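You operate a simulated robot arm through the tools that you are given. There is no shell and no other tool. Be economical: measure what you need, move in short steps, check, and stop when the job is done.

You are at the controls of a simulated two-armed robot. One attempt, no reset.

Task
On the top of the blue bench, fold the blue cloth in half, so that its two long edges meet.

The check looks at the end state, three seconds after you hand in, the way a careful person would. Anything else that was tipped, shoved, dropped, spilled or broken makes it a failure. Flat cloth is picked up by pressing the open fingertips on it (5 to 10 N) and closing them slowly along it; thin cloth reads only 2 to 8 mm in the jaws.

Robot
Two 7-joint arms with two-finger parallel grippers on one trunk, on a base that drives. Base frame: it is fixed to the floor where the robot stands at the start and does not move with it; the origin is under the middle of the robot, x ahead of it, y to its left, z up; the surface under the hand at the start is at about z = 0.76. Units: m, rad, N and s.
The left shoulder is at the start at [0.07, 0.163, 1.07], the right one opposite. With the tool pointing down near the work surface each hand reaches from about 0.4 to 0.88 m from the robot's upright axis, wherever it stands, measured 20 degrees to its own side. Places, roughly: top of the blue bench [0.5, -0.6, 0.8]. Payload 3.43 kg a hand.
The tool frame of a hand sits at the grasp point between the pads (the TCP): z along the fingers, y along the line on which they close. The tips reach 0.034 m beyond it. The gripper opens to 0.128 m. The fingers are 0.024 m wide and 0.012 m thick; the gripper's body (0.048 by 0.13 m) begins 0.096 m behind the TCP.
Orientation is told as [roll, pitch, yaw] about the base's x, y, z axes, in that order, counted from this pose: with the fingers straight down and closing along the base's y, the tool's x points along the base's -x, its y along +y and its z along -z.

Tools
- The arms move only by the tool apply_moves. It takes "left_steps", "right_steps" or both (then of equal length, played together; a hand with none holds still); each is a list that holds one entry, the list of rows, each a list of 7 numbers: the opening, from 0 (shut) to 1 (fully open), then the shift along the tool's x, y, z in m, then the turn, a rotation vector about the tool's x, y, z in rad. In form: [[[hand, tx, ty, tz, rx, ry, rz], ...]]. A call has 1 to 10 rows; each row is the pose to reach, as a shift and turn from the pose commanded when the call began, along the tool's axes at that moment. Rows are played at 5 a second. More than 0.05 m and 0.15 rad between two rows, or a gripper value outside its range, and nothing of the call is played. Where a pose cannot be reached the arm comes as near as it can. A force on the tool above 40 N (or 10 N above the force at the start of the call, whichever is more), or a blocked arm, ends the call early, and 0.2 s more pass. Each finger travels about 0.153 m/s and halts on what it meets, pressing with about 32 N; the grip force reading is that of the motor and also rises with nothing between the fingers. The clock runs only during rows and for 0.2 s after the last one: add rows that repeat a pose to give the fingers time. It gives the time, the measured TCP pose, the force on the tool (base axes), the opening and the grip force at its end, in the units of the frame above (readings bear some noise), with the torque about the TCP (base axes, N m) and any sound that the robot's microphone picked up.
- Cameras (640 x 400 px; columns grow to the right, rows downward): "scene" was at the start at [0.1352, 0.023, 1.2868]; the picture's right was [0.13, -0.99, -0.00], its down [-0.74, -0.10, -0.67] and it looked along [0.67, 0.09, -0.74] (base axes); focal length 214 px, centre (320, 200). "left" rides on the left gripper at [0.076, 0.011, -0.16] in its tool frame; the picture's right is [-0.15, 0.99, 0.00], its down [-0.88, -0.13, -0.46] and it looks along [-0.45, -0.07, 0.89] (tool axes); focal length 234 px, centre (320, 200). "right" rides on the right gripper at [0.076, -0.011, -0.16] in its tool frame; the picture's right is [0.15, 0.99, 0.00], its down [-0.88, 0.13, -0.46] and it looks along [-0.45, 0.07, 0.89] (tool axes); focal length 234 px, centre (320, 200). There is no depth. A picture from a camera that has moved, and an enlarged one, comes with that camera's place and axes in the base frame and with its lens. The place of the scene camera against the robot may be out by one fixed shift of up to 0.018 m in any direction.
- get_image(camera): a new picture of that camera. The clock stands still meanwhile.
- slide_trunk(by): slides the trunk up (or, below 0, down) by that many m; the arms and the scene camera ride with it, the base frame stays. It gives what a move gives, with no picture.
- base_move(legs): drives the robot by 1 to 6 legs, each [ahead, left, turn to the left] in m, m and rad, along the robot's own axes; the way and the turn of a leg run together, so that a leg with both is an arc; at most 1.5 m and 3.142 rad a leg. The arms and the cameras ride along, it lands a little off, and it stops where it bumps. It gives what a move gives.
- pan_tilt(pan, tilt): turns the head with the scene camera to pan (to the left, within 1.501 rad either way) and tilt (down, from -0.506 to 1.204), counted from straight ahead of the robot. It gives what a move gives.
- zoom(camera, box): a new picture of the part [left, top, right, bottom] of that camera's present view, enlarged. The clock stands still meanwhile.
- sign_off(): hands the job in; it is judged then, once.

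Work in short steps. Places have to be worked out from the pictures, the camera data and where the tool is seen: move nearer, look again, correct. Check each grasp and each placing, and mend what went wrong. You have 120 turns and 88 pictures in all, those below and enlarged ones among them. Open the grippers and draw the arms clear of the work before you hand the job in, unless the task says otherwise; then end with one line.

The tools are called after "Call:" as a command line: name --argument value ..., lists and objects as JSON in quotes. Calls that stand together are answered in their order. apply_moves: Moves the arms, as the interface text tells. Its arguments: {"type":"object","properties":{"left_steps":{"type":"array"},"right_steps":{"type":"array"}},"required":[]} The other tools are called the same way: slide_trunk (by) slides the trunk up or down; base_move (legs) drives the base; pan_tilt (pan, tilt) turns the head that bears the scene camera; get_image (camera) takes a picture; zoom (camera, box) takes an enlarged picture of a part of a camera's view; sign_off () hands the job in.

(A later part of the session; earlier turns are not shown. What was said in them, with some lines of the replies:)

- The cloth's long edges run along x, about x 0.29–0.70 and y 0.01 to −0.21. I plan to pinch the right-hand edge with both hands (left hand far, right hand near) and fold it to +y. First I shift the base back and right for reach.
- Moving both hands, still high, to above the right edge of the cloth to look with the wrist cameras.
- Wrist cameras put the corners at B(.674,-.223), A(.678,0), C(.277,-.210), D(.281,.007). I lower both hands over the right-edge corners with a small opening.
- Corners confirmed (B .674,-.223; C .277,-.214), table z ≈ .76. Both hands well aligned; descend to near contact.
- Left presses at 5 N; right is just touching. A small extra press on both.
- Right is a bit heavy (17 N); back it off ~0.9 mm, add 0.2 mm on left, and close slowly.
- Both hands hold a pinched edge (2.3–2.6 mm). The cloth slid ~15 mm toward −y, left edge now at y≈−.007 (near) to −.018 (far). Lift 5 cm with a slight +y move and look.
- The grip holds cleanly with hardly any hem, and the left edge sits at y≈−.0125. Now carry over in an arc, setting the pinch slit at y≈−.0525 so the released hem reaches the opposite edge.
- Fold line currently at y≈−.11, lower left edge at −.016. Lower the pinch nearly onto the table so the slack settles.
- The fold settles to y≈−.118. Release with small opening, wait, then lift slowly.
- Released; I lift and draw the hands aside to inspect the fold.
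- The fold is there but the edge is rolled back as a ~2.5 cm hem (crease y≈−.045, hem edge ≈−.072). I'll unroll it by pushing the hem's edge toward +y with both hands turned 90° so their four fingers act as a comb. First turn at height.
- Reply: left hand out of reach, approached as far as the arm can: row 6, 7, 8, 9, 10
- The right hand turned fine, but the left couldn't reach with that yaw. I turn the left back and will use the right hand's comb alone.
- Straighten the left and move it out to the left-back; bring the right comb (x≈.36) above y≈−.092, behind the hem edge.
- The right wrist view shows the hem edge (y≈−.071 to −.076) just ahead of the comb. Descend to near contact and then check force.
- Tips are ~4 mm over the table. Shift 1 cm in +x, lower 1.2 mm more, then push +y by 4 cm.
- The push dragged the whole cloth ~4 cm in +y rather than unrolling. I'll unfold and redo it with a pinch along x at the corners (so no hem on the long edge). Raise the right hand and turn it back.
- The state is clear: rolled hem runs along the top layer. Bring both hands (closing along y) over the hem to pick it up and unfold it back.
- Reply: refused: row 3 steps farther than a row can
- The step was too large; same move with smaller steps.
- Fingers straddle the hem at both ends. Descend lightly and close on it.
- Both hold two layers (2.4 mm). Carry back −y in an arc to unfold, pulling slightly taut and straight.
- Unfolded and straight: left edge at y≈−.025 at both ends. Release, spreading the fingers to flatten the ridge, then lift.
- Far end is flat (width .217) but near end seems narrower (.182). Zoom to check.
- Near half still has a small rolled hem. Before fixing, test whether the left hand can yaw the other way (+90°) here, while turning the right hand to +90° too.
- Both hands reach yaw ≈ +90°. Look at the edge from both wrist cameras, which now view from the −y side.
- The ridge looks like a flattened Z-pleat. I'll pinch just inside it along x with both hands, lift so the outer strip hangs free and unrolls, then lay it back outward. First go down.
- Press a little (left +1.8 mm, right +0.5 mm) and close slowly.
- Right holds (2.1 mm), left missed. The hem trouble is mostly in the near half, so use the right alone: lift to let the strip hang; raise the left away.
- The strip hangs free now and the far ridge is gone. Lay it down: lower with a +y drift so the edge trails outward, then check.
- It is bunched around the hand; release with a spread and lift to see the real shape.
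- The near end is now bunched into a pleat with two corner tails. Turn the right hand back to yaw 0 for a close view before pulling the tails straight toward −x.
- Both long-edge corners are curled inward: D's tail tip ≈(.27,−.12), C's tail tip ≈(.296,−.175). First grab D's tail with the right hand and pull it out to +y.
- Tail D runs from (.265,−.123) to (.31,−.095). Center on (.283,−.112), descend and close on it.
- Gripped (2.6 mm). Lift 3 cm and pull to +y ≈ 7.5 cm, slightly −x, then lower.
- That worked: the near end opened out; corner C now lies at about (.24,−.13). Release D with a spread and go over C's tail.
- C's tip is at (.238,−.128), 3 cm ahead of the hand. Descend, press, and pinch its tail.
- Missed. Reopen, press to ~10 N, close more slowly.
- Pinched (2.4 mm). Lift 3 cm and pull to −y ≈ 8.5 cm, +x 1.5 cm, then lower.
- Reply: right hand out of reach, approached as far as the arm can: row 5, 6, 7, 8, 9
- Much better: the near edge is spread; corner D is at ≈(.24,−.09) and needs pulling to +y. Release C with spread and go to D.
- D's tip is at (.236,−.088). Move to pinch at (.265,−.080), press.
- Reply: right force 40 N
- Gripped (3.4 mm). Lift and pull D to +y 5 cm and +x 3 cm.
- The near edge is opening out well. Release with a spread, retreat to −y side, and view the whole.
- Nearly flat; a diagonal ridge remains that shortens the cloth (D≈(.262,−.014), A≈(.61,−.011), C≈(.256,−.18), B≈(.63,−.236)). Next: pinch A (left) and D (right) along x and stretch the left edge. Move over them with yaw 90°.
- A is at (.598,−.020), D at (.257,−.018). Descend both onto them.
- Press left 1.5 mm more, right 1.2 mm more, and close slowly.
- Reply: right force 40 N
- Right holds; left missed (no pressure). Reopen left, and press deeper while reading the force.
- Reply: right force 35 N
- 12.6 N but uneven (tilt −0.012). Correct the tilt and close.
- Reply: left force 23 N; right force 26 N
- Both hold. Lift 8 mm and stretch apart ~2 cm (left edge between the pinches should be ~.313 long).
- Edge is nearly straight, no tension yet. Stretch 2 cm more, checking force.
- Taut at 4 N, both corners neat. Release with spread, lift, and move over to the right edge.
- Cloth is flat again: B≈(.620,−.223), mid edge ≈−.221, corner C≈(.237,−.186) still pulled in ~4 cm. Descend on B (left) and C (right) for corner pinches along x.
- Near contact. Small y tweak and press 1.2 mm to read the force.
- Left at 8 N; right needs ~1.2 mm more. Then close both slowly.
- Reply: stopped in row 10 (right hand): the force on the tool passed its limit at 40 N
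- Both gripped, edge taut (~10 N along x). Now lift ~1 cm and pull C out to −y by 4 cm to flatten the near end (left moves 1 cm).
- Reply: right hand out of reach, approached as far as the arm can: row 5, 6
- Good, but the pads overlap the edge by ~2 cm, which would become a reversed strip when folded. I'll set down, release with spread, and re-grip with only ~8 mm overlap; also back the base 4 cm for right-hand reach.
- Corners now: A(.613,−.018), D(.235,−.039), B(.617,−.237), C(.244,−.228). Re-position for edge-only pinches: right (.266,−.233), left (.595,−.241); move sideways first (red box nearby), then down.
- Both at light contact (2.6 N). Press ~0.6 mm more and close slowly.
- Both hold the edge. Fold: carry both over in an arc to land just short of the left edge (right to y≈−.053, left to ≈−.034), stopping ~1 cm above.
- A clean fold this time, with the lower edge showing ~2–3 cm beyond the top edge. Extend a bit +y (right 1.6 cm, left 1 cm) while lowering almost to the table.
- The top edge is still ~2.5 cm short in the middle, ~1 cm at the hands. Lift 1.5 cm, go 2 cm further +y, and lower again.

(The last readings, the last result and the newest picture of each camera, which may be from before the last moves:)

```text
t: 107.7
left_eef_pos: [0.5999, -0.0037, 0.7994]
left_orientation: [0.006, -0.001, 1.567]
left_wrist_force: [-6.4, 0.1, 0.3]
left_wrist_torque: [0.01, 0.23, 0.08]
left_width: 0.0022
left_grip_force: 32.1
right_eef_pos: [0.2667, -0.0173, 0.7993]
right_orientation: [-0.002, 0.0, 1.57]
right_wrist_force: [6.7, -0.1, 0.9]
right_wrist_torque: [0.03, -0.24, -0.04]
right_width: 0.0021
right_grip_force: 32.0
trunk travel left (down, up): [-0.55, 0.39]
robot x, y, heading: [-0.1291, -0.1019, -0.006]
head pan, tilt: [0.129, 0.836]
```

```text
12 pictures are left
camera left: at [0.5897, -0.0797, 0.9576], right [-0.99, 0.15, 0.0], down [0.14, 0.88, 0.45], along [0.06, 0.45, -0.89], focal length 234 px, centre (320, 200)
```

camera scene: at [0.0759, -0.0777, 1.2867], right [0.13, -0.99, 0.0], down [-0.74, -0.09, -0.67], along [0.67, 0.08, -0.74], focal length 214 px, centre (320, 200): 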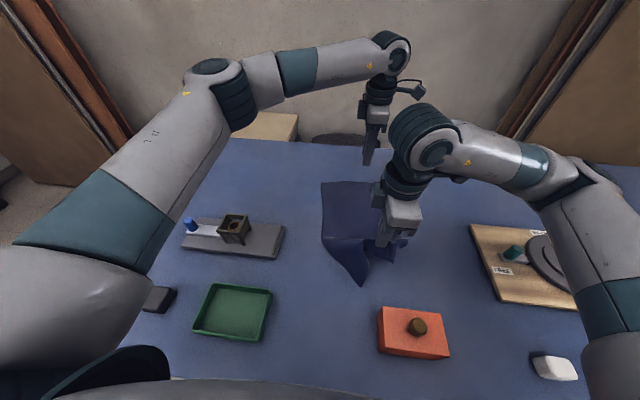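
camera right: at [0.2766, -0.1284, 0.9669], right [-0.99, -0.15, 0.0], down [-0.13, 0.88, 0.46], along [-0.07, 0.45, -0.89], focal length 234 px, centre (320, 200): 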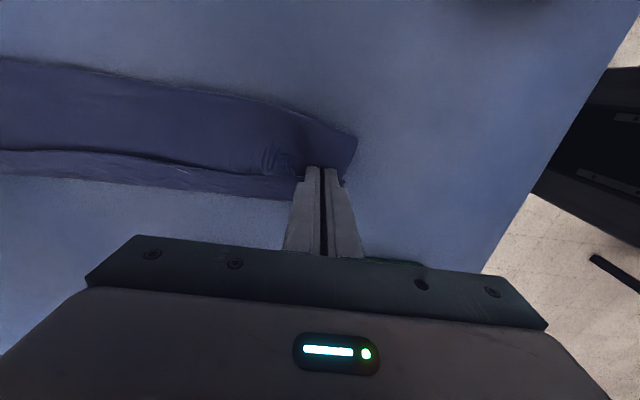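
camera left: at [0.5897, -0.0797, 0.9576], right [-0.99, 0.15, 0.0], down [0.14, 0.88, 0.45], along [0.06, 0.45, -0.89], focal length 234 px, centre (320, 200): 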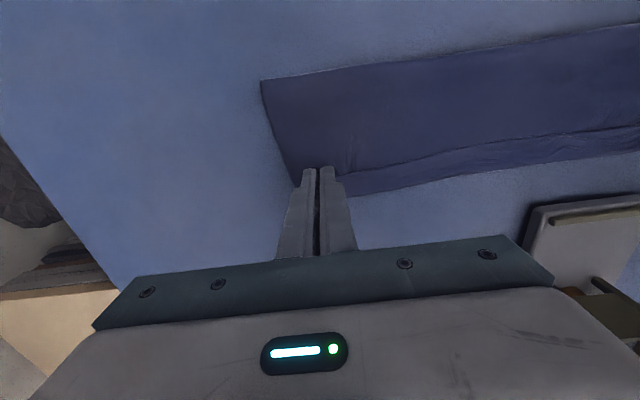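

The whole cloth moved with the hands, so relative offset stays. Release gently, lift, and inspect closely.

Call:
apply_moves --left_steps '[[[0.04, 0, 0.002, 0.001, 0, 0, 0], [0.1, 0, 0.003, 0.001, 0, 0, 0], [0.18, 0, 0.003, 0.001, 0, 0, 0], [0.25, 0, 0.003, 0.001, 0, 0, 0], [0.25, 0, 0.003, -0.01, 0, 0, 0], [0.25, 0, 0.003, -0.03, 0, 0, 0], [0.25, 0, 0.003, -0.06, 0, 0, 0], [0.25, 0, 0.003, -0.09, 0, 0, 0], [0.25, 0, 0.003, -0.12, 0, 0, 0]]]' --right_steps '[[[0.04, 0, 0, 0.001, 0, 0, 0], [0.1, 0, 0, 0.001, 0, 0, 0], [0.18, 0, 0, 0.001, 0, 0, 0], [0.25, 0, 0, 0.001, 0, 0, 0], [0.25, 0, 0, -0.01, 0, 0, 0], [0.25, 0, 0, -0.03, 0, 0, 0], [0.25, 0.03, 0, -0.06, 0, 0, 0], [0.25, 0.07, 0, -0.09, 0, 0, 0], [0.25, 0.11, 0, -0.12, 0, 0, 0]]]'

Call:
get_image --camera "left"

Call:
zoom --camera "right" --box '[0, 130, 340, 270]'

```text
t: 109.7
left_eef_pos: [0.5965, -0.0063, 0.9202]
left_orientation: [0.004, -0.002, 1.566]
left_wrist_force: [0.1, -0.4, -0.1]
left_wrist_torque: [0.02, -0.05, 0.0]
left_width: 0.0322
left_grip_force: 0.1
right_eef_pos: [0.2654, -0.1291, 0.9219]
right_orientation: [-0.003, 0.0, 1.573]
right_wrist_force: [-0.6, -0.2, -0.2]
right_wrist_torque: [0.02, -0.03, 0.01]
right_width: 0.0319
right_grip_force: 0.1
trunk travel left (down, up): [-0.55, 0.39]
robot x, y, heading: [-0.1274, -0.1041, -0.003]
head pan, tilt: [0.129, 0.836]
```

```text
11 pictures are left
camera left: at [0.585, -0.0817, 1.0795], right [-0.99, 0.15, 0.0], down [0.14, 0.88, 0.46], along [0.07, 0.45, -0.89], focal length 234 px, centre (320, 200)
```

left: 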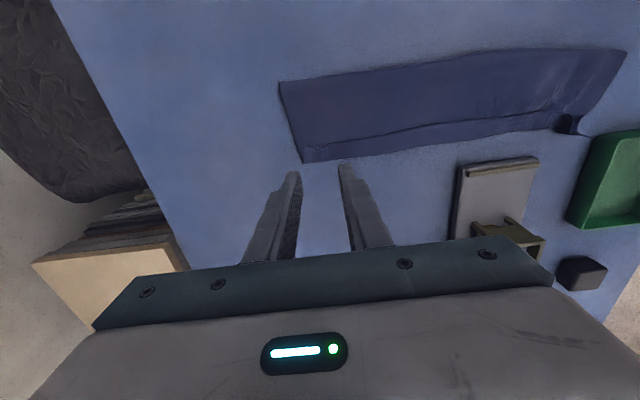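

```text
1.88 times, centred on (170, 200) of right
camera zoom: at [0.2757, -0.2051, 1.0808], right [-0.99, -0.15, 0.0], down [-0.13, 0.88, 0.46], along [-0.07, 0.45, -0.89], focal length 441 px, centre (602, 200)
```

zoom: 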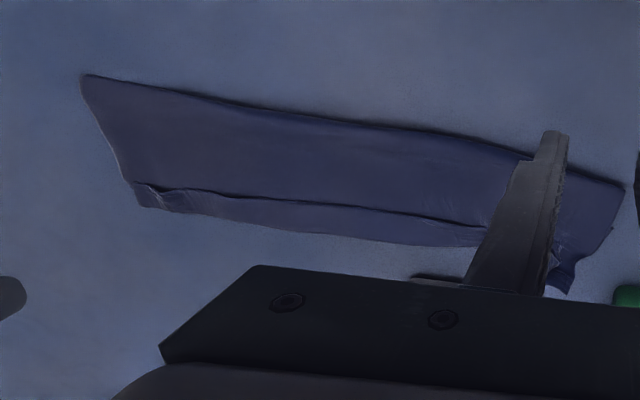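

Fold line and lower layer are right (lower half ≈ .114 wide), but the top edge lies ~3 cm short because a hem is tucked under it. Remedy: pinch the top layer ~5 cm inside the edge (closing along y), lift so the outer strip hangs and unrolls, lay it back toward +y. First turn both hands back toward yaw 0 above x≈.54 and .33.

Call:
apply_moves --left_steps '[[[0.25, 0.005, 0.006, 0, 0, 0, 0.15], [0.25, 0.01, 0.012, 0, 0, 0, 0.3], [0.25, 0.015, 0.018, 0, 0, 0, 0.45], [0.25, 0.02, 0.024, 0, 0, 0, 0.6], [0.25, 0.025, 0.03, 0, 0, 0, 0.75], [0.25, 0.03, 0.036, 0, 0, 0, 0.9], [0.25, 0.035, 0.042, 0, 0, 0, 1.05], [0.25, 0.04, 0.048, 0, 0, 0, 1.2], [0.25, 0.044, 0.054, 0, 0, 0, 1.35], [0.25, 0.044, 0.0565, 0, 0, 0, 1.5]]]' --right_steps '[[[0.25, -0.008, -0.006, 0, 0, 0, 0.15], [0.25, -0.016, -0.013, 0, 0, 0, 0.3], [0.25, -0.024, -0.02, 0, 0, 0, 0.45], [0.25, -0.032, -0.026, 0, 0, 0, 0.6], [0.25, -0.04, -0.032, 0, 0, 0, 0.75], [0.25, -0.048, -0.039, 0, 0, 0, 0.9], [0.25, -0.056, -0.046, 0, 0, 0, 1.05], [0.25, -0.064, -0.052, 0, 0, 0, 1.2], [0.25, -0.072, -0.06, 0, 0, 0, 1.35], [0.25, -0.079, -0.065, 0, 0, 0, 1.5]]]'

```text
t: 111.8
left_eef_pos: [0.5402, -0.0473, 0.9195]
left_orientation: [0.0, 0.006, 0.062]
left_wrist_force: [-0.1, 0.1, 0.5]
left_wrist_torque: [0.01, 0.02, 0.01]
left_width: 0.0318
left_grip_force: 0.0
right_eef_pos: [0.331, -0.0465, 0.918]
right_orientation: [0.0, 0.0, 0.066]
right_wrist_force: [0.9, 0.5, 0.2]
right_wrist_torque: [-0.02, -0.04, -0.02]
right_width: 0.0317
right_grip_force: 0.1
trunk travel left (down, up): [-0.55, 0.39]
robot x, y, heading: [-0.1279, -0.1009, -0.001]
head pan, tilt: [0.129, 0.836]
```

Check placement with one picture before descending.

Call:
zoom --camera "left" --box '[180, 0, 460, 200]'

```text
2.00 times, centred on (320, 100) of left
camera zoom: at [0.4651, -0.0407, 1.0787], right [0.08, 1.0, 0.0], down [0.89, -0.07, 0.45], along [0.45, -0.04, -0.89], focal length 468 px, centre (320, 400)
```

zoom: 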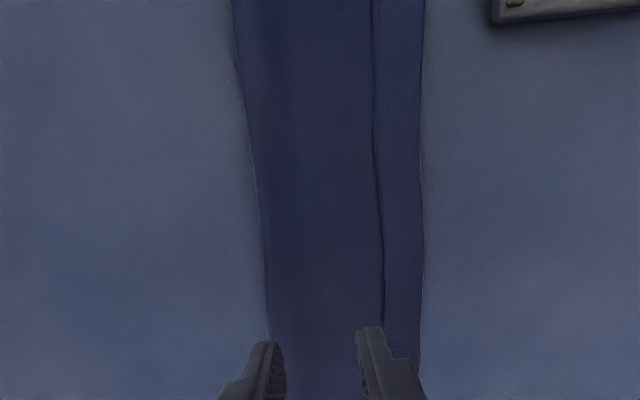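

The length budget (.108 + .028 + hidden .084 = .22) shows the hem lies on top, folded back, and the lower edge is hidden beneath. Best remedy: pinch along the cloth's true midline (y≈−.06 far, −.045 near), lift it ~11 cm so both halves hang with edges together, then lay it down toward −y. Descend.

Call:
apply_moves --left_steps '[[[0.3, -0.017, -0.007, 0.02, 0, 0, 0.03], [0.3, -0.034, -0.0142, 0.05, 0, 0, 0.062], [0.3, -0.034, -0.0142, 0.08, 0, 0, 0.062], [0.3, -0.034, -0.0142, 0.105, 0, 0, 0.062], [0.3, -0.034, -0.0142, 0.116, 0, 0, 0.062], [0.3, -0.034, -0.0142, 0.121, 0, 0, 0.062], [0.3, -0.034, -0.0142, 0.121, 0, 0, 0.062]]]' --right_steps '[[[0.3, 0.013, 0.001, 0.02, 0, 0, 0.03], [0.3, 0.026, 0.003, 0.05, 0, 0, 0.066], [0.3, 0.026, 0.003, 0.08, 0, 0, 0.066], [0.3, 0.026, 0.003, 0.105, 0, 0, 0.066], [0.3, 0.026, 0.003, 0.115, 0, 0, 0.066], [0.3, 0.026, 0.003, 0.1195, 0, 0, 0.066], [0.3, 0.026, 0.003, 0.1195, 0, 0, 0.066]]]'

```text
t: 113.5
left_eef_pos: [0.5757, -0.0601, 0.7977]
left_orientation: [0.001, 0.002, 0.006]
left_wrist_force: [-0.1, 0.4, -0.6]
left_wrist_torque: [0.0, 0.03, -0.01]
left_width: 0.0384
left_grip_force: 0.0
right_eef_pos: [0.3053, -0.0464, 0.799]
right_orientation: [0.0, 0.0, 0.004]
right_wrist_force: [1.0, 0.6, 1.0]
right_wrist_torque: [-0.04, 0.01, -0.01]
right_width: 0.0384
right_grip_force: 0.1
trunk travel left (down, up): [-0.55, 0.39]
robot x, y, heading: [-0.1282, -0.0979, -0.005]
head pan, tilt: [0.129, 0.836]
```

Not yet pressing; go 1.4 mm deeper and read.

Call:
apply_moves --left_steps '[[[0.3, 0, 0, 0.0008, 0, 0, 0], [0.3, 0, 0, 0.0014, 0, 0, 0], [0.3, 0, 0, 0.0014, 0, 0, 0]]]' --right_steps '[[[0.3, 0, 0, 0.0008, 0, 0, 0], [0.3, 0, 0, 0.0016, 0, 0, 0], [0.3, 0, 0, 0.0016, 0, 0, 0]]]'

```text
t: 114.2
left_eef_pos: [0.5751, -0.0611, 0.7956]
left_orientation: [0.001, 0.004, 0.005]
left_wrist_force: [-0.9, 0.2, 1.8]
left_wrist_torque: [0.04, 0.0, 0.0]
left_width: 0.0382
left_grip_force: 0.2
right_eef_pos: [0.3049, -0.0459, 0.7983]
right_orientation: [0.0, 0.0, 0.006]
right_wrist_force: [0.0, 0.6, 1.0]
right_wrist_torque: [0.01, 0.0, 0.02]
right_width: 0.0384
right_grip_force: 0.0
trunk travel left (down, up): [-0.55, 0.39]
robot x, y, heading: [-0.1296, -0.1016, -0.004]
head pan, tilt: [0.129, 0.836]
```

Still light (~1–2 N). Add left 0.5 mm, right 1.2 mm and close slowly.

Call:
apply_moves --left_steps '[[[0.3, 0, 0, 0.0004, 0, 0, 0], [0.3, 0, 0, 0.0007, 0, 0, 0], [0.26, 0, 0, 0.0007, 0, 0, 0], [0.21, 0, 0, 0.0007, 0, 0, 0], [0.17, 0, 0, 0.0007, 0, 0, 0], [0.12, 0, 0, 0.0006, 0, 0, 0], [0.08, 0, 0, 0.0004, 0, 0, 0], [0.04, 0, 0, 0.0002, 0, 0, 0], [0, 0, 0, 0.0002, 0, 0, 0], [0, 0, 0, 0.0002, 0, 0, 0]]]' --right_steps '[[[0.3, 0, 0, 0.0008, 0, 0, 0], [0.3, 0, 0, 0.0014, 0, 0, 0], [0.26, 0, 0, 0.0014, 0, 0, 0], [0.21, 0, 0, 0.0014, 0, 0, 0], [0.17, 0, 0, 0.0014, 0, 0, 0], [0.12, 0, 0, 0.0012, 0, 0, 0], [0.08, 0, 0, 0.001, 0, 0, 0], [0.04, 0, 0, 0.0008, 0, 0, 0], [0, 0, 0, 0.0006, 0, 0, 0], [0, 0, 0, 0.0006, 0, 0, 0]]]'

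```text
t: 116.5
left_eef_pos: [0.5761, -0.0601, 0.7956]
left_orientation: [0.0, 0.005, 0.005]
left_wrist_force: [-0.4, 0.3, 2.1]
left_wrist_torque: [0.01, 0.0, 0.01]
left_width: 0.0023
left_grip_force: 32.8
right_eef_pos: [0.3056, -0.0467, 0.7969]
right_orientation: [-0.002, 0.002, 0.004]
right_wrist_force: [1.5, 0.8, 2.2]
right_wrist_torque: [0.01, 0.0, -0.04]
right_width: 0.0022
right_grip_force: 32.2
trunk travel left (down, up): [-0.55, 0.39]
robot x, y, heading: [-0.1285, -0.1012, -0.005]
head pan, tilt: [0.129, 0.836]
```

Both hold the top layer. Lift 13 cm slowly so both halves hang freely, then look.

Call:
apply_moves --left_steps '[[[0, 0, 0, -0.015, 0, 0, 0], [0, 0, 0.003, -0.03, 0, 0, 0], [0, 0, 0.006, -0.05, 0, 0, 0], [0, 0, 0.01, -0.07, 0, 0, 0], [0, 0, 0.015, -0.09, 0, 0, 0], [0, 0, 0.02, -0.11, 0, 0, 0], [0, 0, 0.025, -0.125, 0, 0, 0], [0, 0, 0.025, -0.135, 0, 0, 0], [0, 0, 0.025, -0.135, 0, 0, 0], [0, 0, 0.025, -0.135, 0, 0, 0]]]' --right_steps '[[[0, 0, 0, -0.015, 0, 0, 0], [0, 0, 0.002, -0.03, 0, 0, 0], [0, 0, 0.004, -0.05, 0, 0, 0], [0, 0, 0.006, -0.07, 0, 0, 0], [0, 0, 0.008, -0.09, 0, 0, 0], [0, 0, 0.01, -0.11, 0, 0, 0], [0, 0, 0.012, -0.125, 0, 0, 0], [0, 0, 0.012, -0.135, 0, 0, 0], [0, 0, 0.012, -0.135, 0, 0, 0], [0, 0, 0.012, -0.135, 0, 0, 0]]]'

Call:
get_image --camera "right"

Call:
get_image --camera "scene"

```text
t: 118.7
left_eef_pos: [0.5751, -0.0356, 0.9314]
left_orientation: [0.0, 0.005, 0.003]
left_wrist_force: [-0.3, 0.2, -0.4]
left_wrist_torque: [0.01, 0.01, -0.03]
left_width: 0.002
left_grip_force: 32.1
right_eef_pos: [0.3061, -0.0346, 0.9341]
right_orientation: [0.001, 0.001, 0.004]
right_wrist_force: [0.0, 0.6, -0.3]
right_wrist_torque: [0.01, 0.02, 0.01]
right_width: 0.002
right_grip_force: 31.7
trunk travel left (down, up): [-0.55, 0.39]
robot x, y, heading: [-0.1285, -0.0994, -0.003]
head pan, tilt: [0.129, 0.836]
```

```text
8 pictures are left
camera right: at [0.2295, -0.0464, 1.0934], right [-0.15, 0.99, 0.0], down [0.88, 0.14, 0.46], along [0.45, 0.07, -0.89], focal length 234 px, centre (320, 200)
```

right: 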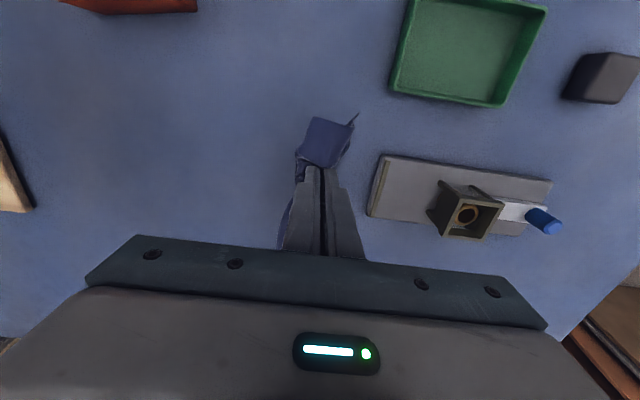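

```text
7 pictures are left
camera scene: at [0.0065, -0.0779, 1.2868], right [0.13, -0.99, 0.0], down [-0.74, -0.09, -0.67], along [0.67, 0.08, -0.74], focal length 214 px, centre (320, 200)
```

scene: 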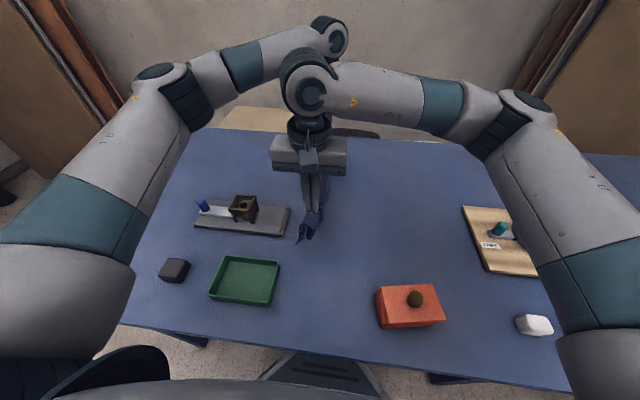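

The cloth hangs from its midline with both halves down. Lower until the edges touch, then swing down in an arc toward −y to lay it flat.

Call:
apply_moves --left_steps '[[[0, 0, 0, 0.015, 0, 0, 0], [0, 0, 0, 0.03, 0, 0, 0], [0, 0, -0.01, 0.038, 0, 0, 0], [0, 0, -0.03, 0.042, 0, 0, 0], [0, 0, -0.05, 0.05, 0, 0, 0], [0, 0, -0.07, 0.066, 0, 0, 0], [0, 0, -0.086, 0.087, 0, 0, 0], [0, 0, -0.096, 0.11, 0, 0, 0], [0, 0, -0.1, 0.13, 0, 0, 0], [0, 0, -0.1, 0.13, 0, 0, 0]]]' --right_steps '[[[0, 0, 0, 0.015, 0, 0, 0], [0, 0, 0, 0.032, 0, 0, 0], [0, 0, -0.01, 0.04, 0, 0, 0], [0, 0, -0.03, 0.044, 0, 0, 0], [0, 0, -0.05, 0.052, 0, 0, 0], [0, 0, -0.07, 0.068, 0, 0, 0], [0, 0, -0.086, 0.089, 0, 0, 0], [0, 0, -0.096, 0.112, 0, 0, 0], [0, 0, -0.1, 0.132, 0, 0, 0], [0, 0, -0.1, 0.132, 0, 0, 0]]]'

Call:
get_image --camera "right"

```text
t: 120.8
left_eef_pos: [0.5752, -0.1357, 0.8007]
left_orientation: [0.0, 0.005, 0.006]
left_wrist_force: [0.1, 0.3, 0.6]
left_wrist_torque: [-0.03, 0.02, 0.02]
left_width: 0.0021
left_grip_force: 32.0
right_eef_pos: [0.3066, -0.1339, 0.8022]
right_orientation: [0.002, -0.003, 0.005]
right_wrist_force: [-0.3, -0.6, 0.2]
right_wrist_torque: [0.01, 0.0, -0.01]
right_width: 0.0022
right_grip_force: 32.2
trunk travel left (down, up): [-0.55, 0.39]
robot x, y, heading: [-0.1321, -0.0986, -0.003]
head pan, tilt: [0.129, 0.836]
```

```text
6 pictures are left
camera right: at [0.2313, -0.1459, 0.9619], right [-0.15, 0.99, 0.0], down [0.88, 0.13, 0.46], along [0.45, 0.07, -0.89], focal length 234 px, centre (320, 200)
```

right: 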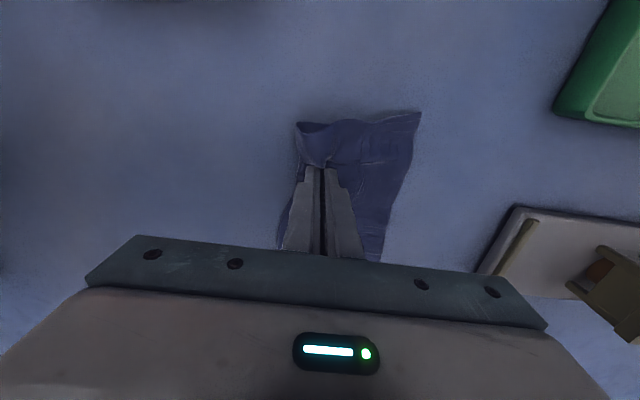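

Looks neat: one clean free edge on the +y side. Release with a modest opening and lift straight up, then withdraw.

Call:
apply_moves --left_steps '[[[0.05, 0, 0, 0.001, 0, 0, 0], [0.12, 0, 0, 0.001, 0, 0, 0], [0.2, 0, 0, 0.001, 0, 0, 0], [0.2, 0, 0, 0.001, 0, 0, 0], [0.2, 0, 0, -0.01, 0, 0, 0], [0.2, 0, 0, -0.03, 0, 0, 0], [0.2, 0, 0, -0.06, 0, 0, 0], [0.2, 0, 0, -0.09, 0, 0, 0], [0.2, 0, 0, -0.12, 0, 0, 0]]]' --right_steps '[[[0.05, 0, 0, 0.001, 0, 0, 0], [0.12, 0, 0, 0.001, 0, 0, 0], [0.2, 0, 0, 0.001, 0, 0, 0], [0.2, 0, 0, 0.001, 0, 0, 0], [0.2, 0, 0, -0.01, 0, 0, 0], [0.2, 0, 0, -0.03, 0, 0, 0], [0.2, 0, 0, -0.06, 0, 0, 0], [0.2, 0, 0, -0.09, 0, 0, 0], [0.2, 0, 0, -0.12, 0, 0, 0]]]'

Call:
apply_moves --left_steps '[[[0.2, 0, 0.04, -0.01, 0, 0, 0], [0.2, 0, 0.08, -0.02, 0, 0, 0], [0.2, 0, 0.12, -0.02, 0, 0, 0], [0.2, 0, 0.16, -0.02, 0, 0, 0], [0.2, 0, 0.2, -0.02, 0, 0, 0]]]' --right_steps '[[[0.2, 0, -0.04, -0.01, 0, 0, 0], [0.2, 0, -0.08, -0.02, 0, 0, 0], [0.2, 0, -0.12, -0.02, 0, 0, 0], [0.2, 0, -0.16, -0.02, 0, 0, 0], [0.2, 0, -0.2, -0.02, 0, 0, 0]]]'

Call:
zoom --camera "scene" --box '[250, 140, 430, 266]'

```text
t: 122.8
left_eef_pos: [0.574, -0.1364, 0.9201]
left_orientation: [0.0, 0.004, 0.002]
left_wrist_force: [-0.4, 0.2, 0.3]
left_wrist_torque: [0.01, 0.01, -0.01]
left_width: 0.0256
left_grip_force: 0.0
right_eef_pos: [0.3053, -0.1351, 0.923]
right_orientation: [-0.001, -0.002, 0.006]
right_wrist_force: [-0.8, -0.5, -0.3]
right_wrist_torque: [0.0, 0.0, -0.01]
right_width: 0.0257
right_grip_force: 0.0
trunk travel left (down, up): [-0.55, 0.39]
robot x, y, heading: [-0.1282, -0.0987, -0.004]
head pan, tilt: [0.129, 0.836]
```

```text
t: 124.0
left_eef_pos: [0.5751, 0.0635, 0.943]
left_orientation: [-0.001, 0.003, 0.006]
left_wrist_force: [-0.2, 0.4, -0.2]
left_wrist_torque: [-0.05, -0.01, -0.01]
left_width: 0.0257
left_grip_force: 0.1
right_eef_pos: [0.307, -0.3344, 0.9432]
right_orientation: [-0.001, -0.002, 0.004]
right_wrist_force: [0.0, 0.2, -0.3]
right_wrist_torque: [0.0, 0.0, -0.02]
right_width: 0.0257
right_grip_force: 0.0
trunk travel left (down, up): [-0.55, 0.39]
robot x, y, heading: [-0.1284, -0.1008, -0.005]
head pan, tilt: [0.129, 0.836]
```

```text
3.17 times, centred on (340, 203) of scene
camera zoom: at [0.0056, -0.0777, 1.2869], right [0.13, -0.99, 0.0], down [-0.74, -0.09, -0.67], along [0.67, 0.08, -0.74], focal length 681 px, centre (256, 190)
```

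zoom: 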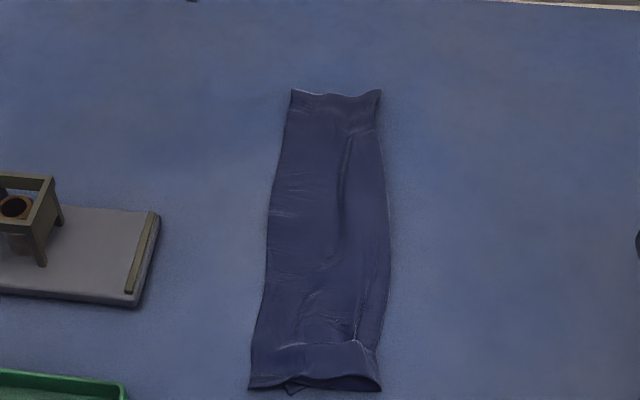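

Width ≈ .11 m, exactly half, with the long edges on the left. Check the free edge from the left wrist camera and the near end from the right.

Call:
zoom --camera "left" --box '[80, 0, 360, 200]'

Call:
zoom --camera "right" --box '[340, 80, 580, 260]'

```text
2.00 times, centred on (220, 100) of left
camera zoom: at [0.5002, 0.0747, 1.1026], right [0.14, 0.99, 0.0], down [0.88, -0.13, 0.45], along [0.45, -0.07, -0.89], focal length 468 px, centre (520, 400)
```

zoom: 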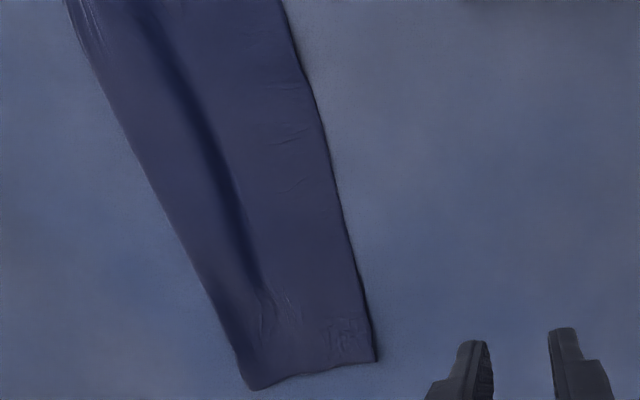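

```text
2.22 times, centred on (460, 170) of right
camera zoom: at [0.2306, -0.3468, 1.1026], right [-0.15, 0.99, 0.0], down [0.88, 0.14, 0.46], along [0.45, 0.07, -0.89], focal length 520 px, centre (9, 267)
```

zoom: 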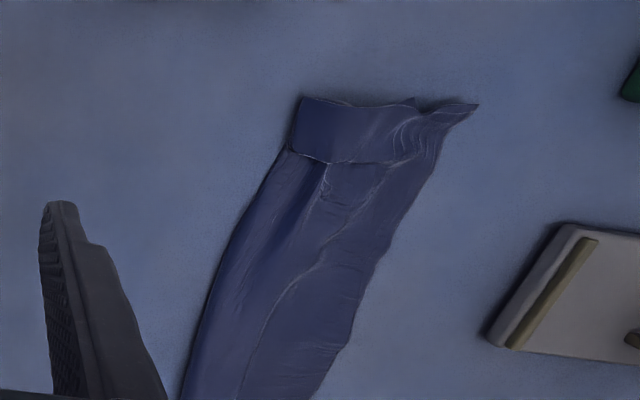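

Far two-thirds are neat; the near-left corner is unclear. Bring the right camera closer for one detailed look.

Call:
apply_moves --right_steps '[[[0.2, 0, 0.04, 0, 0, 0, 0], [0.2, 0, 0.08, 0, 0, 0, 0], [0.2, 0.005, 0.12, 0, 0, 0, 0], [0.2, 0.01, 0.16, 0, 0, 0, 0], [0.2, 0.01, 0.2, 0, 0, 0, 0], [0.2, 0.01, 0.2, 0, 0, 0, 0]]]'

Call:
zoom --camera "right" --box '[260, 90, 460, 215]'

```text
t: 125.5
left_eef_pos: [0.5766, 0.0613, 0.9423]
left_orientation: [0.0, 0.004, 0.003]
left_wrist_force: [-1.6, -1.2, 0.3]
left_wrist_torque: [-0.03, 0.01, 0.02]
left_width: 0.0258
left_grip_force: 0.0
right_eef_pos: [0.2981, -0.138, 0.9401]
right_orientation: [0.001, -0.002, 0.005]
right_wrist_force: [-0.4, 0.7, 0.5]
right_wrist_torque: [0.04, -0.03, 0.02]
right_width: 0.0255
right_grip_force: 0.1
trunk travel left (down, up): [-0.55, 0.39]
robot x, y, heading: [-0.1326, -0.0993, -0.003]
head pan, tilt: [0.129, 0.836]
```

```text
3.20 times, centred on (360, 152) of right
camera zoom: at [0.2221, -0.1484, 1.1002], right [-0.15, 0.99, 0.0], down [0.88, 0.13, 0.46], along [0.45, 0.07, -0.89], focal length 749 px, centre (192, 352)
```

zoom: 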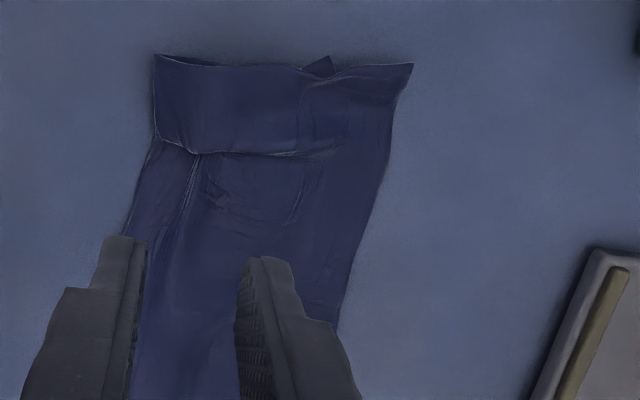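

Top layer is complete; only the lower near corner D pokes out at (.248,−.086), tucked ~3.7 cm short under C. I'll try a low-risk tug: press the closed fingertips on the protruding tip and drag it out −x, then +y. First position above.

Call:
apply_moves --right_steps '[[[0.1, 0.02, 0.017, 0.02, 0, 0, 0], [0, 0.04, 0.034, 0.05, 0, 0, 0], [0, 0.057, 0.051, 0.08, 0, 0, 0], [0, 0.057, 0.051, 0.115, 0, 0, 0], [0, 0.057, 0.051, 0.137, 0, 0, 0], [0, 0.057, 0.051, 0.142, 0, 0, 0], [0, 0.057, 0.051, 0.142, 0, 0, 0]]]'

```text
t: 127.0
left_eef_pos: [0.5771, 0.0628, 0.9418]
left_orientation: [-0.001, 0.004, 0.006]
left_wrist_force: [0.6, 0.2, -0.2]
left_wrist_torque: [-0.01, 0.03, 0.01]
left_width: 0.0257
left_grip_force: 0.0
right_eef_pos: [0.2399, -0.0832, 0.7983]
right_orientation: [-0.001, 0.0, 0.006]
right_wrist_force: [0.1, 0.2, -0.1]
right_wrist_torque: [0.0, -0.01, -0.01]
right_width: 0.0
right_grip_force: 31.9
trunk travel left (down, up): [-0.55, 0.39]
robot x, y, heading: [-0.1299, -0.1033, -0.011]
head pan, tilt: [0.129, 0.836]
```

Press down ~3.5 mm at y≈−.087, then drag 1.5 cm −x and 3 cm +y.

Call:
apply_moves --right_steps '[[[0, 0, -0.003, 0, 0, 0, 0], [0, -0.001, -0.003, 0.002, 0, 0, 0], [0, -0.001, -0.003, 0.0038, 0, 0, 0], [0, 0.005, -0.002, 0.004, 0, 0, 0], [0, 0.011, 0.0, 0.004, 0, 0, 0], [0, 0.015, 0.004, 0.004, 0, 0, 0], [0, 0.016, 0.011, 0.004, 0, 0, 0], [0, 0.016, 0.018, 0.004, 0, 0, 0], [0, 0.016, 0.025, 0.004, 0, 0, 0], [0, 0.016, 0.03, 0.004, 0, 0, 0]]]'

Call:
apply_moves --right_steps '[[[0, 0, 0, -0.03, 0, 0, 0], [0, 0, 0, -0.07, 0, 0, 0], [0, -0.02, -0.02, -0.11, 0, 0, 0], [0, -0.04, -0.05, -0.14, 0, 0, 0], [0, -0.055, -0.08, -0.14, 0, 0, 0]]]'

Call:
zoom --camera "right" --box '[260, 60, 500, 215]'

```text
t: 129.2
left_eef_pos: [0.5754, 0.0622, 0.944]
left_orientation: [0.001, 0.005, 0.005]
left_wrist_force: [-0.5, 0.2, -0.3]
left_wrist_torque: [0.01, 0.0, 0.0]
left_width: 0.0257
left_grip_force: 0.1
right_eef_pos: [0.2219, -0.0547, 0.7957]
right_orientation: [0.002, -0.002, 0.005]
right_wrist_force: [0.8, -5.6, 25.2]
right_wrist_torque: [-0.18, -0.33, -0.06]
right_width: 0.0001
right_grip_force: 32.2
trunk travel left (down, up): [-0.55, 0.39]
robot x, y, heading: [-0.1273, -0.0986, -0.002]
head pan, tilt: [0.129, 0.836]
```

```text
t: 130.4
left_eef_pos: [0.5769, 0.0623, 0.9423]
left_orientation: [0.001, 0.007, 0.005]
left_wrist_force: [0.4, 0.7, 0.5]
left_wrist_torque: [0.01, 0.02, 0.01]
left_width: 0.0256
left_grip_force: 0.0
right_eef_pos: [0.2794, -0.1344, 0.9366]
right_orientation: [0.003, -0.001, 0.004]
right_wrist_force: [-0.2, 0.4, -0.4]
right_wrist_torque: [0.01, 0.04, -0.01]
right_width: 0.0
right_grip_force: 31.8
trunk travel left (down, up): [-0.55, 0.39]
robot x, y, heading: [-0.1288, -0.102, -0.0]
head pan, tilt: [0.129, 0.836]
```

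```text
2.58 times, centred on (380, 138) of right
camera zoom: at [0.2031, -0.1459, 1.0954], right [-0.15, 0.99, 0.0], down [0.88, 0.13, 0.46], along [0.45, 0.07, -0.89], focal length 604 px, centre (165, 361)
```

zoom: 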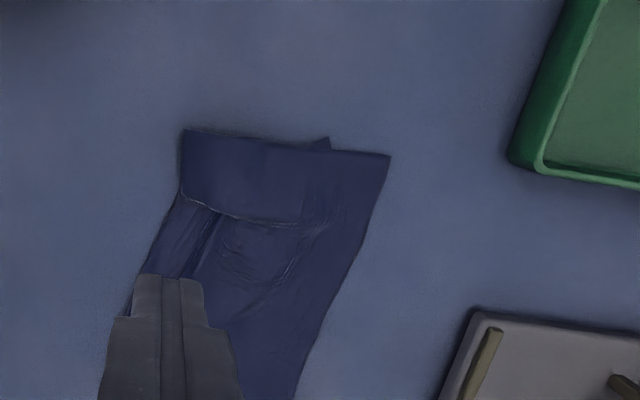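

The corner got tidier; C (top) is at ≈(.234,−.019), D (lower) at ≈(.231,−.054). Where C overhangs bare table, I'll press it and ease it back −y ~2.5 cm so the edges meet there too. Position above first.

Call:
apply_moves --right_steps '[[[0, 0.008, 0.03, 0, 0, 0, 0], [0, 0.016, 0.065, 0.02, 0, 0, 0], [0, 0.0234, 0.1024, 0.04, 0, 0, 0], [0, 0.0234, 0.1024, 0.08, 0, 0, 0], [0, 0.0234, 0.1024, 0.12, 0, 0, 0], [0, 0.0234, 0.1024, 0.138, 0, 0, 0], [0, 0.0234, 0.1024, 0.138, 0, 0, 0]]]'

Call:
apply_moves --right_steps '[[[0, 0, 0, 0.0015, 0, 0, 0], [0, 0, 0, 0.003, 0, 0, 0], [0, 0, -0.005, 0.003, 0, 0, 0], [0, 0, -0.01, 0.003, 0, 0, 0], [0, 0, -0.015, 0.003, 0, 0, 0], [0, 0, -0.02, 0.003, 0, 0, 0], [0, 0, -0.025, 0.003, 0, 0, 0], [0, 0, -0.025, -0.03, 0, 0, 0], [0, 0, -0.025, -0.07, 0, 0, 0], [0, 0, -0.04, -0.11, 0, 0, 0]]]'

Call:
apply_moves --left_steps '[[[0.3, 0, 0.03, -0.02, 0, 0, 0], [0.3, 0, 0.06, -0.04, 0, 0, 0], [0.3, 0, 0.09, -0.06, 0, 0, 0], [0.3, 0, 0.12, -0.06, 0, 0, 0], [0.3, 0, 0.15, -0.06, 0, 0, 0], [0.3, 0, 0.15, -0.06, 0, 0, 0], [0.3, 0, 0.15, -0.06, 0, 0, 0], [0.3, 0, 0.15, -0.06, 0, 0, 0]]]' --right_steps '[[[0.1, 0, -0.03, -0.02, 0, 0, 0], [0.3, 0, -0.07, -0.04, 0, 0, 0], [0.3, 0, -0.11, -0.05, 0, 0, 0], [0.3, 0, -0.15, -0.05, 0, 0, 0], [0.3, 0, -0.19, -0.05, 0, 0, 0], [0.3, 0, -0.23, -0.05, 0, 0, 0], [0.3, 0, -0.27, -0.05, 0, 0, 0], [0.3, 0, -0.27, -0.05, 0, 0, 0]]]'

Call:
zoom --camera "scene" --box '[230, 130, 450, 280]'

```text
t: 132.1
left_eef_pos: [0.576, 0.0622, 0.9423]
left_orientation: [-0.001, 0.006, 0.007]
left_wrist_force: [0.9, 1.1, -0.3]
left_wrist_torque: [-0.01, 0.02, -0.03]
left_width: 0.0254
left_grip_force: 0.0
right_eef_pos: [0.2534, -0.0309, 0.7962]
right_orientation: [0.001, -0.001, 0.006]
right_wrist_force: [-0.2, -0.2, 2.9]
right_wrist_torque: [0.04, 0.01, -0.03]
right_width: 0.0
right_grip_force: 31.7
trunk travel left (down, up): [-0.55, 0.39]
robot x, y, heading: [-0.1292, -0.1005, -0.001]
head pan, tilt: [0.129, 0.836]
```

```text
t: 134.2
left_eef_pos: [0.576, 0.0612, 0.9433]
left_orientation: [0.001, 0.006, 0.003]
left_wrist_force: [-0.1, -0.2, 0.4]
left_wrist_torque: [-0.01, 0.01, -0.02]
left_width: 0.0257
left_grip_force: 0.1
right_eef_pos: [0.2556, -0.0725, 0.9058]
right_orientation: [-0.002, -0.001, 0.004]
right_wrist_force: [-0.8, 0.7, 0.2]
right_wrist_torque: [0.0, 0.0, 0.02]
right_width: 0.0
right_grip_force: 32.0
trunk travel left (down, up): [-0.55, 0.39]
robot x, y, heading: [-0.1249, -0.1032, -0.0]
head pan, tilt: [0.129, 0.836]
```

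```text
t: 136.1
left_eef_pos: [0.5756, 0.215, 1.0004]
left_orientation: [-0.002, 0.006, 0.006]
left_wrist_force: [0.1, 0.2, -0.6]
left_wrist_torque: [-0.04, 0.01, 0.02]
left_width: 0.0385
left_grip_force: 0.2
right_eef_pos: [0.2557, -0.3403, 0.9573]
right_orientation: [-0.002, -0.001, 0.004]
right_wrist_force: [0.0, 0.7, 0.2]
right_wrist_torque: [0.02, -0.01, 0.02]
right_width: 0.0382
right_grip_force: 0.0
trunk travel left (down, up): [-0.55, 0.39]
robot x, y, heading: [-0.1288, -0.0996, -0.005]
head pan, tilt: [0.129, 0.836]
```

```text
2.67 times, centred on (340, 205) of scene
camera zoom: at [0.0071, -0.0768, 1.2867], right [0.13, -0.99, 0.0], down [-0.74, -0.09, -0.67], along [0.67, 0.08, -0.74], focal length 572 px, centre (267, 187)
```

zoom: 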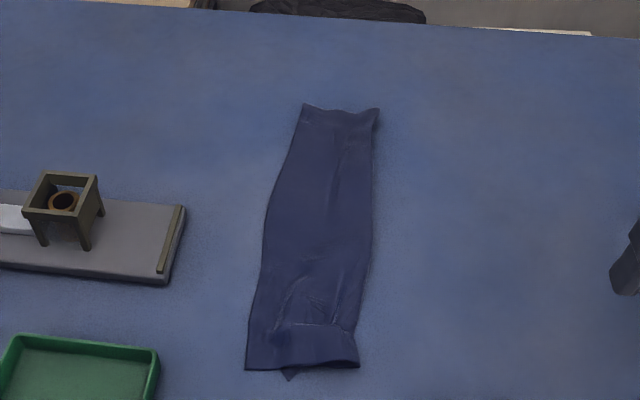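

The cloth lies folded in half, the arms are clear and the grippers are open. A small tip of the lower layer shows at the near end, and pulling at it further could spoil the fold, so I hand it in.

Call:
sign_off

```text
The job is handed in.
```

The blue cloth is folded in half lengthwise on the blue bench. Its long edges look to meet along most of their length, but at the near end the lower corner was last measured about 3 cm short under the top one. I then eased the top corner back about 2.5 cm, and a small tip of the lower layer still pokes out there.
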